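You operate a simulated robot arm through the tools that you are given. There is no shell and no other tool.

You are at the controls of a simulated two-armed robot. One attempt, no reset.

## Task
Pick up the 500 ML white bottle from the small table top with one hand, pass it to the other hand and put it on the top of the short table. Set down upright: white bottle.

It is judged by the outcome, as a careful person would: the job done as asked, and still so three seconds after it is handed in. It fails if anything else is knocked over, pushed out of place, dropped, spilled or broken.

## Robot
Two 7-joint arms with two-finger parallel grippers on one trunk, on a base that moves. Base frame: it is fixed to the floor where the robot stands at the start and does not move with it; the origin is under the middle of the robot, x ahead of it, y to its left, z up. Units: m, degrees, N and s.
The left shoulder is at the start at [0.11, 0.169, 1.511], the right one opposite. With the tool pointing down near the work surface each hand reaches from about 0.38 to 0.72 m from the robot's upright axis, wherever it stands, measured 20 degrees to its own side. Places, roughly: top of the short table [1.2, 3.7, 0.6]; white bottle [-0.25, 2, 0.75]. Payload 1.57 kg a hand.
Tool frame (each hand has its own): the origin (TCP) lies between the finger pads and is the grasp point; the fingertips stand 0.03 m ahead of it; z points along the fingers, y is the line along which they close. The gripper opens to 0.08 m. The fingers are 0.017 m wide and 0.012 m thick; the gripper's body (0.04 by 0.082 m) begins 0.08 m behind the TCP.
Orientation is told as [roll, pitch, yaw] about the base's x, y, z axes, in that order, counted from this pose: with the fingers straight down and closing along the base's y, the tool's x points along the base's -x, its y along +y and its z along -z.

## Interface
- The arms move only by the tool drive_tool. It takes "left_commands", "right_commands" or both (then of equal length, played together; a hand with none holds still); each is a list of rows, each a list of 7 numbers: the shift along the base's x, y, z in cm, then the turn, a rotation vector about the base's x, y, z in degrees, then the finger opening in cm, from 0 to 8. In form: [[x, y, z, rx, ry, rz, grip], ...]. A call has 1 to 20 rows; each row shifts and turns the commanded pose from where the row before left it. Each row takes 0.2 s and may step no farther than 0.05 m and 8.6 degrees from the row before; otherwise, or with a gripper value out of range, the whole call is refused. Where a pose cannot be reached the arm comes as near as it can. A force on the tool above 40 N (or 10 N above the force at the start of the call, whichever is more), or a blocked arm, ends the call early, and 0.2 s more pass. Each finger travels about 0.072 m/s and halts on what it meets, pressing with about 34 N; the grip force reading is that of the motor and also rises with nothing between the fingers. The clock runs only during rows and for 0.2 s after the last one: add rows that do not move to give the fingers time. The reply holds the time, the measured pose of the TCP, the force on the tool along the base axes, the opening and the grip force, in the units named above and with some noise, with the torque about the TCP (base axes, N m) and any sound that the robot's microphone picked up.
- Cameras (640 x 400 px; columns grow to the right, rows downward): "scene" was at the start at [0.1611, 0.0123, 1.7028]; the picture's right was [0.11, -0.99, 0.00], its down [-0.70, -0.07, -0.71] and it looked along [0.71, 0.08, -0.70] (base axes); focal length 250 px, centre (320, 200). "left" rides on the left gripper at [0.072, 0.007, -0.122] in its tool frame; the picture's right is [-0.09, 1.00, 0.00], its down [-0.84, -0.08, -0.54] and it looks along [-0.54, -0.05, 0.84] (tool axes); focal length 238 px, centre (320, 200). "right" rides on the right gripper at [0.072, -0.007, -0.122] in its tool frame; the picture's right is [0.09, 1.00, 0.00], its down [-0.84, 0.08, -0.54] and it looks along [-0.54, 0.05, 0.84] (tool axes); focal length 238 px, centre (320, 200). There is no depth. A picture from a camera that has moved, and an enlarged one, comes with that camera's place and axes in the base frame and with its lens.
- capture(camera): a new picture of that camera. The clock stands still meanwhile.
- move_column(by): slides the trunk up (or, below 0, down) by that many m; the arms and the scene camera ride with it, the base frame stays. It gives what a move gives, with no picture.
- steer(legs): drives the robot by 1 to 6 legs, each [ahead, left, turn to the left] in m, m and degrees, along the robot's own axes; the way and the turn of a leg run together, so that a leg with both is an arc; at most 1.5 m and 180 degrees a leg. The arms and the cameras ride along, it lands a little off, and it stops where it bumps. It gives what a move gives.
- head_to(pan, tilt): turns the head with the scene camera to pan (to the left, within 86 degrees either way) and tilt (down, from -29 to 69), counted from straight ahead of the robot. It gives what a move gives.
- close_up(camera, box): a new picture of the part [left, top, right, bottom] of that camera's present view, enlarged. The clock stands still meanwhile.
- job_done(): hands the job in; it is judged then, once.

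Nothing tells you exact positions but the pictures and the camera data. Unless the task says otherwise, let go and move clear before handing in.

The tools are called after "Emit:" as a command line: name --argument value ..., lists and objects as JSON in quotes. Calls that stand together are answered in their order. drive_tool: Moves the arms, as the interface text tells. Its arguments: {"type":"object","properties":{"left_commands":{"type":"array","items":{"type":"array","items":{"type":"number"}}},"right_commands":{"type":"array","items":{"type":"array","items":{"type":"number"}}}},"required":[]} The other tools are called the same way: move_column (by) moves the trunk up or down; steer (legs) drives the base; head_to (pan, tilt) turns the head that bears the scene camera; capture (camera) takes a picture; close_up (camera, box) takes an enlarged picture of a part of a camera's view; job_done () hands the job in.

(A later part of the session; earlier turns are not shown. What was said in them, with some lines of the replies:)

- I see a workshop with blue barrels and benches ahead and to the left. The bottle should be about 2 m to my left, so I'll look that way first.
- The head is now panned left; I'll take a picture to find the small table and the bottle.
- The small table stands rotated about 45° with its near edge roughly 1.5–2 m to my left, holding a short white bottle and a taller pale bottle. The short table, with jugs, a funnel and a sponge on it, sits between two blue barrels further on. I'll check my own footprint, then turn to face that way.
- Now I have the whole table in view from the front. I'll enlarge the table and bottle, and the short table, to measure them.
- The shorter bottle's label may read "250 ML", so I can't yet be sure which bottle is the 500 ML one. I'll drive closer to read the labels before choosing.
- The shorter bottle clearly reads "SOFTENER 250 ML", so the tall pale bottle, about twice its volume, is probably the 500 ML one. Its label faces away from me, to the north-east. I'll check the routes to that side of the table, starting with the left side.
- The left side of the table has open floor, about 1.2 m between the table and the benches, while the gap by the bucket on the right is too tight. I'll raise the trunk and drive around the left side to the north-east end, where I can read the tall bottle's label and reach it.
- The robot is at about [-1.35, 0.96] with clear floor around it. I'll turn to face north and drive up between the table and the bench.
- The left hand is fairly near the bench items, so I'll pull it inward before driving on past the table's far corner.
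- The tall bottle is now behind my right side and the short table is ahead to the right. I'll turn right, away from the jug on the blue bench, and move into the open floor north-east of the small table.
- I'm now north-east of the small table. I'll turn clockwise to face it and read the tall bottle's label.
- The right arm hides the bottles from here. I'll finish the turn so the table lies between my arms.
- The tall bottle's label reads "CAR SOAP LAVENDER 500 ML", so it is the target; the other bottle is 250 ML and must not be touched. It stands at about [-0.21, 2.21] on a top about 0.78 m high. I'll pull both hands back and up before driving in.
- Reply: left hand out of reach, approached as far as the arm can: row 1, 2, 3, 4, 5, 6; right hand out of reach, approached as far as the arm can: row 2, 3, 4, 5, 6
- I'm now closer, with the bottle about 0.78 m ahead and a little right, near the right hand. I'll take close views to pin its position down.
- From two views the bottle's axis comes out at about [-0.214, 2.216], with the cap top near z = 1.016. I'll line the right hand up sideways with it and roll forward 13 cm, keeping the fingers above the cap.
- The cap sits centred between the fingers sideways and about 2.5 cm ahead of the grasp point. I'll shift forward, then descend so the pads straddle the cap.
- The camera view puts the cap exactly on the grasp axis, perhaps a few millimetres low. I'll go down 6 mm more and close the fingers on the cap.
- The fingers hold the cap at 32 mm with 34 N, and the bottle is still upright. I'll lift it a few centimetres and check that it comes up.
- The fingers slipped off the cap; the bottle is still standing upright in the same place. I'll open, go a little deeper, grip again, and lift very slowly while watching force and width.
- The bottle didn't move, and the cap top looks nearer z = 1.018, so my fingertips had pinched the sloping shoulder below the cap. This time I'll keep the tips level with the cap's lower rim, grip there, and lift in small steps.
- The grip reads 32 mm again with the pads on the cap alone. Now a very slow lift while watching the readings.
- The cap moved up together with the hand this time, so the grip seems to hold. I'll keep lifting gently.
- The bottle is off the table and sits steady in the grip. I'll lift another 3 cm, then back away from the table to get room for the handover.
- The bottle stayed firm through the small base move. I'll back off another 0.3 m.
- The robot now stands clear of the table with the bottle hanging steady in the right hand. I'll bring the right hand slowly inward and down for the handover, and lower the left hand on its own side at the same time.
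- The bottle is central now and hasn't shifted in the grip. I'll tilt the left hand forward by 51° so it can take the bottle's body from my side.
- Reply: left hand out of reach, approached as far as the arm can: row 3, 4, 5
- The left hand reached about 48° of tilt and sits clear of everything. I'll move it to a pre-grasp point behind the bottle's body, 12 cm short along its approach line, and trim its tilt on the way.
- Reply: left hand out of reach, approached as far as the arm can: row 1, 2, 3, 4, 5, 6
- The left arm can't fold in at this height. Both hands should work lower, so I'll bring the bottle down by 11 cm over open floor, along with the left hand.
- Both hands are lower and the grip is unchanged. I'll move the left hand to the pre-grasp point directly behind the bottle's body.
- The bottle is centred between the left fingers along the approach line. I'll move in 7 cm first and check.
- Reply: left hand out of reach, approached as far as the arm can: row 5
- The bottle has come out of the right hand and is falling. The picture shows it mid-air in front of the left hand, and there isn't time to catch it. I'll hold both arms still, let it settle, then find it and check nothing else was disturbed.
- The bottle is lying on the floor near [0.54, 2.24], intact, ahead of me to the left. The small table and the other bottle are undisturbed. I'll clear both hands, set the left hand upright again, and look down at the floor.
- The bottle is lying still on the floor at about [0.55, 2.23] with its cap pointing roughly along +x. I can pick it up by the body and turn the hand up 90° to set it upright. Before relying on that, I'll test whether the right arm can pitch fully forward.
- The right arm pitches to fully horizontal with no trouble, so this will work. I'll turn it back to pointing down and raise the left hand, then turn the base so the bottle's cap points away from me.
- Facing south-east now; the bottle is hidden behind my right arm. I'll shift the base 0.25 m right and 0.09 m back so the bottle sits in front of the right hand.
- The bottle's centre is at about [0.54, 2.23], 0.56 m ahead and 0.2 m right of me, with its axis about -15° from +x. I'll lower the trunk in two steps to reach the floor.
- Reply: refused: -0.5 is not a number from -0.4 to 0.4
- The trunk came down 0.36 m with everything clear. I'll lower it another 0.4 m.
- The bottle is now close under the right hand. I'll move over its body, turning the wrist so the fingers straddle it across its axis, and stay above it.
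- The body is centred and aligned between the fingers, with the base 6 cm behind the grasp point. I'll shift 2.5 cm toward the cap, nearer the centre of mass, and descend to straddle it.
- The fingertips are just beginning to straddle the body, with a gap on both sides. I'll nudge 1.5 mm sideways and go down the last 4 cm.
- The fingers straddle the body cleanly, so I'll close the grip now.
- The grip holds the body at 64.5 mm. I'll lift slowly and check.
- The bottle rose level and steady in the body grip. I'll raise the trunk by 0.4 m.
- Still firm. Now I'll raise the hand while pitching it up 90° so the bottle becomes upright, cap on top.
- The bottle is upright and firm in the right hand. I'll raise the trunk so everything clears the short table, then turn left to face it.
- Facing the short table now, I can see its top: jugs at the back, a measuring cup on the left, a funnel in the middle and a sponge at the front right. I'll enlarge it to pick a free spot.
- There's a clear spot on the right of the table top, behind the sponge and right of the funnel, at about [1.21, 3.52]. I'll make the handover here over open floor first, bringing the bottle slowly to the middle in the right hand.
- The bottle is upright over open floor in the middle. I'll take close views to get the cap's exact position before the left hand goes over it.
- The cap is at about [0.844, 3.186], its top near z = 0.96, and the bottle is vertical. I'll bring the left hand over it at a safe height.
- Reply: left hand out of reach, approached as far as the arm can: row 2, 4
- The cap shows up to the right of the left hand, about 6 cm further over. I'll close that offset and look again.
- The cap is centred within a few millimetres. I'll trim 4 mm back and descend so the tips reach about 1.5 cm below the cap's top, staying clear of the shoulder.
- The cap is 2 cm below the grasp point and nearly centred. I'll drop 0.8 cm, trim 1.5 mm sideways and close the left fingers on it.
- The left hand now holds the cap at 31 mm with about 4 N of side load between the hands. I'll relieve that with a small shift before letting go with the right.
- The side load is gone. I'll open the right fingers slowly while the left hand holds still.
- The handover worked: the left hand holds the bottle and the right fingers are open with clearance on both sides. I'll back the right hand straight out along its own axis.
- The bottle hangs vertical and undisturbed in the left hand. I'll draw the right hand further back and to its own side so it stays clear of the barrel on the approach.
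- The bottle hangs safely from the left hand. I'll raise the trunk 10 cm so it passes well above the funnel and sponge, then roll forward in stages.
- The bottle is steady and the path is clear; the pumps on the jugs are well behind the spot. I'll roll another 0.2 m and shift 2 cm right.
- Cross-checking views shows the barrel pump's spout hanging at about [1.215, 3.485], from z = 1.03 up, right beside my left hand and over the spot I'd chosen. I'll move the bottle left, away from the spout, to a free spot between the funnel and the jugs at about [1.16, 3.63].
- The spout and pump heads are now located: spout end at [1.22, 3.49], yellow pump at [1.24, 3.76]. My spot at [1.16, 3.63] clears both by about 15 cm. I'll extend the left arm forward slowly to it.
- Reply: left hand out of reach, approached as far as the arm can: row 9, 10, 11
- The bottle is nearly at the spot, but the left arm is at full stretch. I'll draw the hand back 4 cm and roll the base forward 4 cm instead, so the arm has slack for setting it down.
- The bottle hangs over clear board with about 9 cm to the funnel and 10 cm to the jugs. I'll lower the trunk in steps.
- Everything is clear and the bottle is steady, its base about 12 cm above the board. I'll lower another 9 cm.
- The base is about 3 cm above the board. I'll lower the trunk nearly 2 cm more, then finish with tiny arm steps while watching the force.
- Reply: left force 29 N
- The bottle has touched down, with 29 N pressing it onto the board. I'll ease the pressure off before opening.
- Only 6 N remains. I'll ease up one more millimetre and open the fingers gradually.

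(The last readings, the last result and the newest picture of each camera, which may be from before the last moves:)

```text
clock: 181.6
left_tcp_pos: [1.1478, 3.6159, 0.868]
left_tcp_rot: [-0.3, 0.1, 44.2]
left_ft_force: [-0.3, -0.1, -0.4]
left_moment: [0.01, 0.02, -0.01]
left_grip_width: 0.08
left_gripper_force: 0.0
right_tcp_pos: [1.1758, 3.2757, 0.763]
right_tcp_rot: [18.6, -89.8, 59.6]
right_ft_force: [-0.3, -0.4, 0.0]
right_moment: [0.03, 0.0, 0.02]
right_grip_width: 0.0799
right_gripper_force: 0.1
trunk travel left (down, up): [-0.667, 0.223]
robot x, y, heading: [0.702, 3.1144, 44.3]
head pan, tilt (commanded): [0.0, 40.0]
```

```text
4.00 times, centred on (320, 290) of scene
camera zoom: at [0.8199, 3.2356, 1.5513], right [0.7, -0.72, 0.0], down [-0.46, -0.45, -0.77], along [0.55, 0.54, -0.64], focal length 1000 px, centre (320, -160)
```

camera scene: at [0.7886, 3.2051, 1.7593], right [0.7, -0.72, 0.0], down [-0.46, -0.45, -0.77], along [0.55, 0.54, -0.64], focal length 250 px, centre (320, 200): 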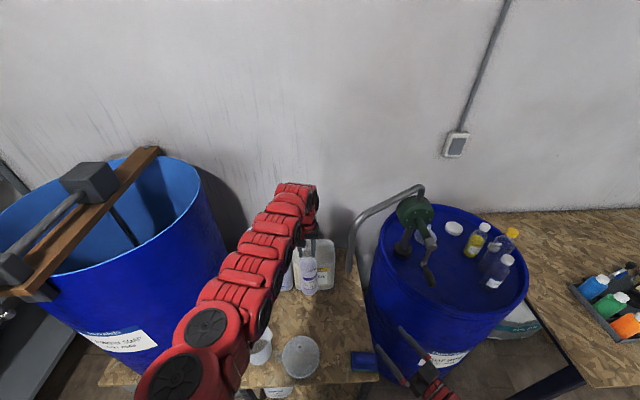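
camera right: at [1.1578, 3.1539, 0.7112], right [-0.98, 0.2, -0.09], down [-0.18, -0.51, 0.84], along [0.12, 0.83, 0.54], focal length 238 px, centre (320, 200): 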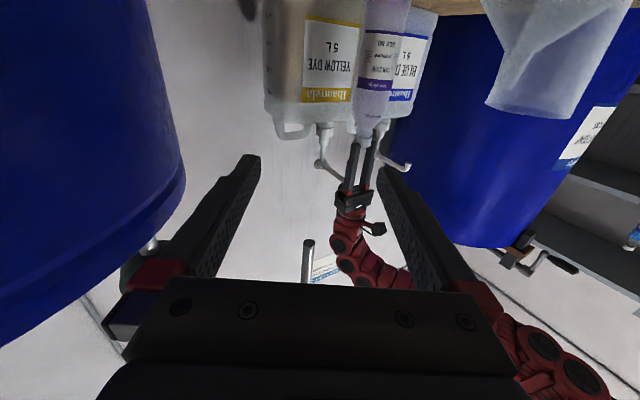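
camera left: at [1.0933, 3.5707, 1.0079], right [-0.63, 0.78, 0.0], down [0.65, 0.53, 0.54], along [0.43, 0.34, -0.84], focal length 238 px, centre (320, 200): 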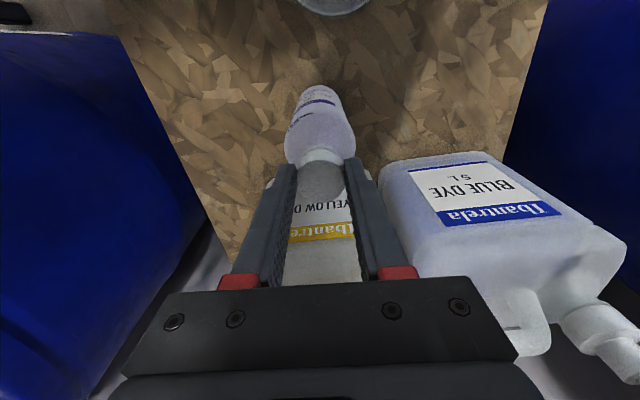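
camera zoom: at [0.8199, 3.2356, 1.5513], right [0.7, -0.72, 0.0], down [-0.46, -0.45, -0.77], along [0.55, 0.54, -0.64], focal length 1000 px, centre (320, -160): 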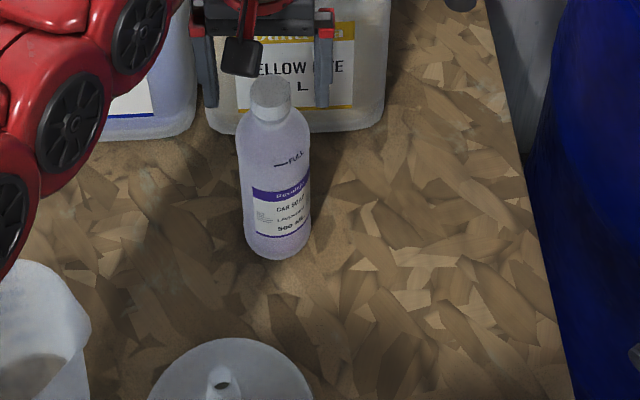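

The bottle stands upright on the short table with the fingers open and clear of the cap. I'll raise the trunk straight up, reversing the way down, to get clear.

Emit:
move_column --by 0.12

Emit:
capture --camera "left"

Emit:
close_up --camera "scene" --box '[240, 200, 400, 400]'

```text
clock: 183.1
left_tcp_pos: [1.1491, 3.6163, 0.9891]
left_tcp_rot: [-0.3, 0.0, 44.2]
left_ft_force: [0.5, 0.7, -0.4]
left_moment: [0.0, -0.01, 0.0]
left_grip_width: 0.0801
left_gripper_force: 0.1
right_tcp_pos: [1.1757, 3.2774, 0.8837]
right_tcp_rot: [17.7, -89.8, 60.8]
right_ft_force: [-0.7, -0.2, 0.0]
right_moment: [-0.01, 0.04, 0.0]
right_grip_width: 0.0801
right_gripper_force: 0.0
trunk travel left (down, up): [-0.787, 0.103]
robot x, y, heading: [0.7015, 3.1165, 44.3]
head pan, tilt (commanded): [0.0, 40.0]
```

```text
taken
camera left: at [1.0935, 3.5707, 1.1109], right [-0.63, 0.78, 0.0], down [0.65, 0.53, 0.54], along [0.42, 0.34, -0.84], focal length 238 px, centre (320, 200)
```

left: 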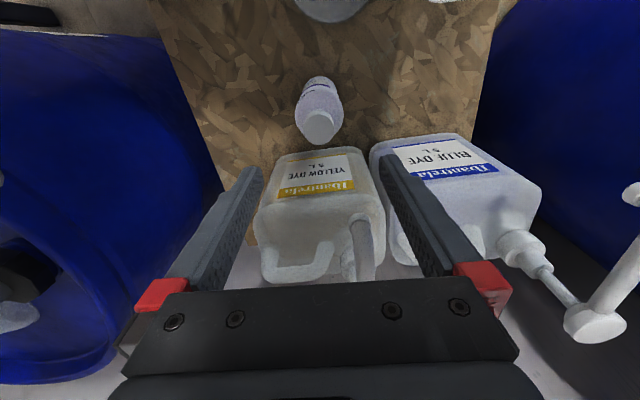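

```text
2.00 times, centred on (320, 300) of scene
camera zoom: at [0.8201, 3.2357, 1.6713], right [0.7, -0.72, 0.0], down [-0.46, -0.45, -0.77], along [0.55, 0.54, -0.64], focal length 500 px, centre (320, 0)
```

zoom: 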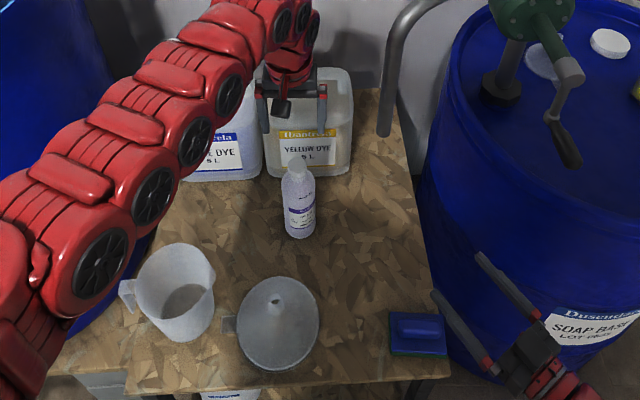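

The bottle stands by itself and everything else on the table is where it was. I'll back the robot straight away and check the result.

Emit:
steer --legs '[[-0.35, 0, 0]]'

Emit:
capture --camera "scene"

Emit:
close_up --camera "scene" --box '[240, 180, 400, 320]'

```text
clock: 185.4
left_tcp_pos: [0.8998, 3.3714, 0.9888]
left_tcp_rot: [-0.3, -0.1, 44.1]
left_ft_force: [-0.4, 0.3, 0.1]
left_moment: [-0.01, -0.05, -0.02]
left_grip_width: 0.0799
left_gripper_force: 0.0
right_tcp_pos: [0.9258, 3.0318, 0.8828]
right_tcp_rot: [17.1, -89.8, 61.4]
right_ft_force: [0.4, -0.3, 0.3]
right_moment: [0.01, 0.03, 0.01]
right_grip_width: 0.0802
right_gripper_force: 0.1
trunk travel left (down, up): [-0.787, 0.103]
robot x, y, heading: [0.4544, 2.8715, 44.3]
head pan, tilt (commanded): [0.0, 40.0]
```

```text
taken
camera scene: at [0.5701, 2.9914, 1.6713], right [0.7, -0.72, 0.0], down [-0.46, -0.45, -0.77], along [0.55, 0.53, -0.64], focal length 250 px, centre (320, 200)
```

scene: 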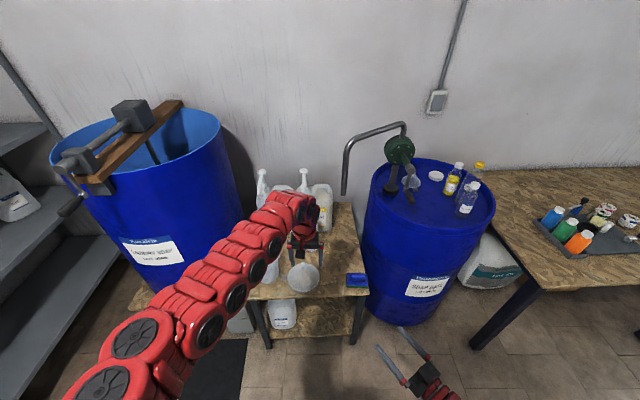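

```text
2.86 times, centred on (320, 250) of scene
camera zoom: at [0.5701, 2.9914, 1.6713], right [0.7, -0.72, 0.0], down [-0.46, -0.45, -0.77], along [0.55, 0.53, -0.64], focal length 715 px, centre (320, 57)
```

zoom: 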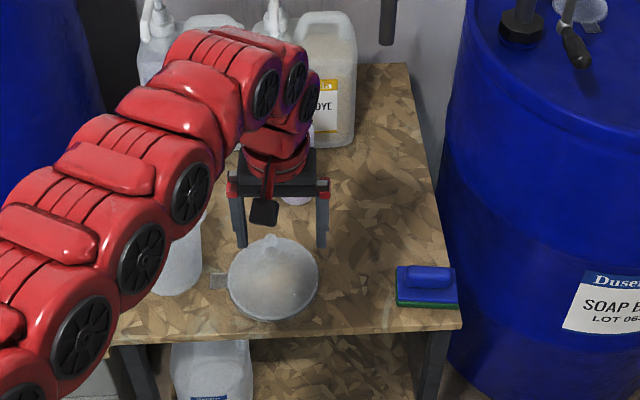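

My left arm blocks the view of the bottle. I'll back off a little more and move the left hand aside to look.

Emit:
steer --legs '[[-0.15, 0, 0]]'

Emit:
drive_tool --left_commands '[[-2, 2.05, 0.3, 0, 0, 0, 8], [-2, 2.05, 0.3, 0, 0, 0, 8], [-2, 2.05, 0.3, 0, 0, 0, 8], [-2, 2.05, 0.3, 0, 0, 0, 8], [-2, 2.05, 0.3, 0, 0, 0, 8], [-2, 2.05, 0.3, 0, 0, 0, 8], [-2, 2.05, 0.3, 0, 0, 0, 8]]'

Emit:
capture --camera "scene"

Emit:
close_up --camera "scene" --box '[240, 150, 400, 300]'

```text
clock: 186.8
left_tcp_pos: [0.7941, 3.2683, 0.9888]
left_tcp_rot: [-0.4, 0.0, 44.2]
left_ft_force: [0.1, 0.6, -0.9]
left_moment: [0.0, -0.02, -0.01]
left_grip_width: 0.08
left_gripper_force: 0.1
right_tcp_pos: [0.8208, 2.9277, 0.8824]
right_tcp_rot: [16.3, -89.8, 62.1]
right_ft_force: [-0.3, -1.1, -0.6]
right_moment: [0.0, 0.0, 0.02]
right_grip_width: 0.0801
right_gripper_force: 0.1
trunk travel left (down, up): [-0.787, 0.103]
robot x, y, heading: [0.3456, 2.7651, 44.4]
head pan, tilt (commanded): [0.0, 40.0]
```

```text
clock: 188.4
left_tcp_pos: [0.6539, 3.4105, 1.0094]
left_tcp_rot: [-0.3, -0.1, 44.1]
left_ft_force: [-0.8, 0.6, 0.4]
left_moment: [-0.02, -0.03, -0.01]
left_grip_width: 0.0799
left_gripper_force: 0.1
right_tcp_pos: [0.8181, 2.9281, 0.8848]
right_tcp_rot: [2.2, -89.8, 76.1]
right_ft_force: [0.2, 0.0, -0.3]
right_moment: [0.01, -0.02, 0.04]
right_grip_width: 0.08
right_gripper_force: 0.0
trunk travel left (down, up): [-0.787, 0.103]
robot x, y, heading: [0.3448, 2.7694, 44.0]
head pan, tilt (commanded): [0.0, 40.0]
```

```text
taken
camera scene: at [0.4628, 2.8883, 1.6714], right [0.7, -0.72, 0.0], down [-0.46, -0.45, -0.77], along [0.55, 0.53, -0.64], focal length 250 px, centre (320, 200)
```

scene: 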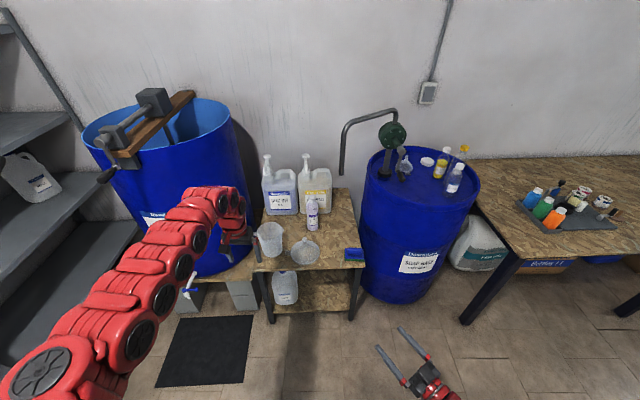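

```text
2.67 times, centred on (320, 225) of scene
camera zoom: at [0.4628, 2.8883, 1.6714], right [0.7, -0.72, 0.0], down [-0.46, -0.45, -0.77], along [0.55, 0.53, -0.64], focal length 667 px, centre (320, 133)
```

zoom: 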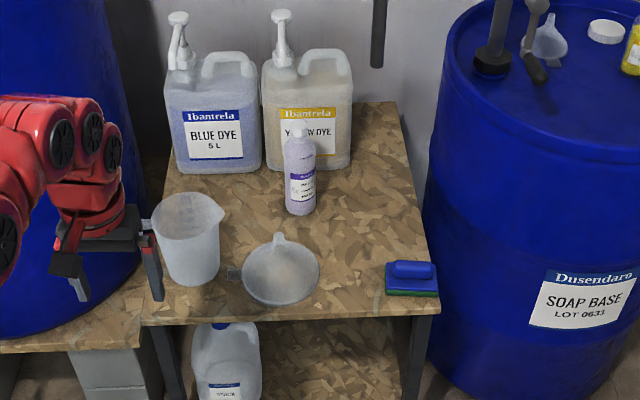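

The 500 ML bottle is standing upright on the short table, clear of the jugs, cup, funnel and sponge. They are all where they were, and both hands are well away. I'm handing in now.

Emit:
job_done

```text
The job is handed in.
```

The 500 ML bottle (label "CAR SOAP LAVENDER 500 ML") is standing upright on the short table, but I dropped it once along the way. It sits between the funnel and the dye jugs. In my last view of the short table everything on it was in place, and both hands are clear.

- **The drop:** I lifted the bottle off the small table with the right hand. During the first handover attempt it came out of the grip and fell to the floor. It looked undamaged, with no spill that I could see.
- **Recovery:** I picked it up off the floor with the right hand and turned it upright. I then passed it to the left hand over open floor, and the left hand set it down.
- **Which bottle:** There were two bottles on the small table. The whiter one reads "SOFTENER 250 ML", though your rough coordinates were slightly closer to it. I went by the 500 ML label and left the 250 ML one alone. It was still standing when I last saw it, but I didn't look again before handing in.
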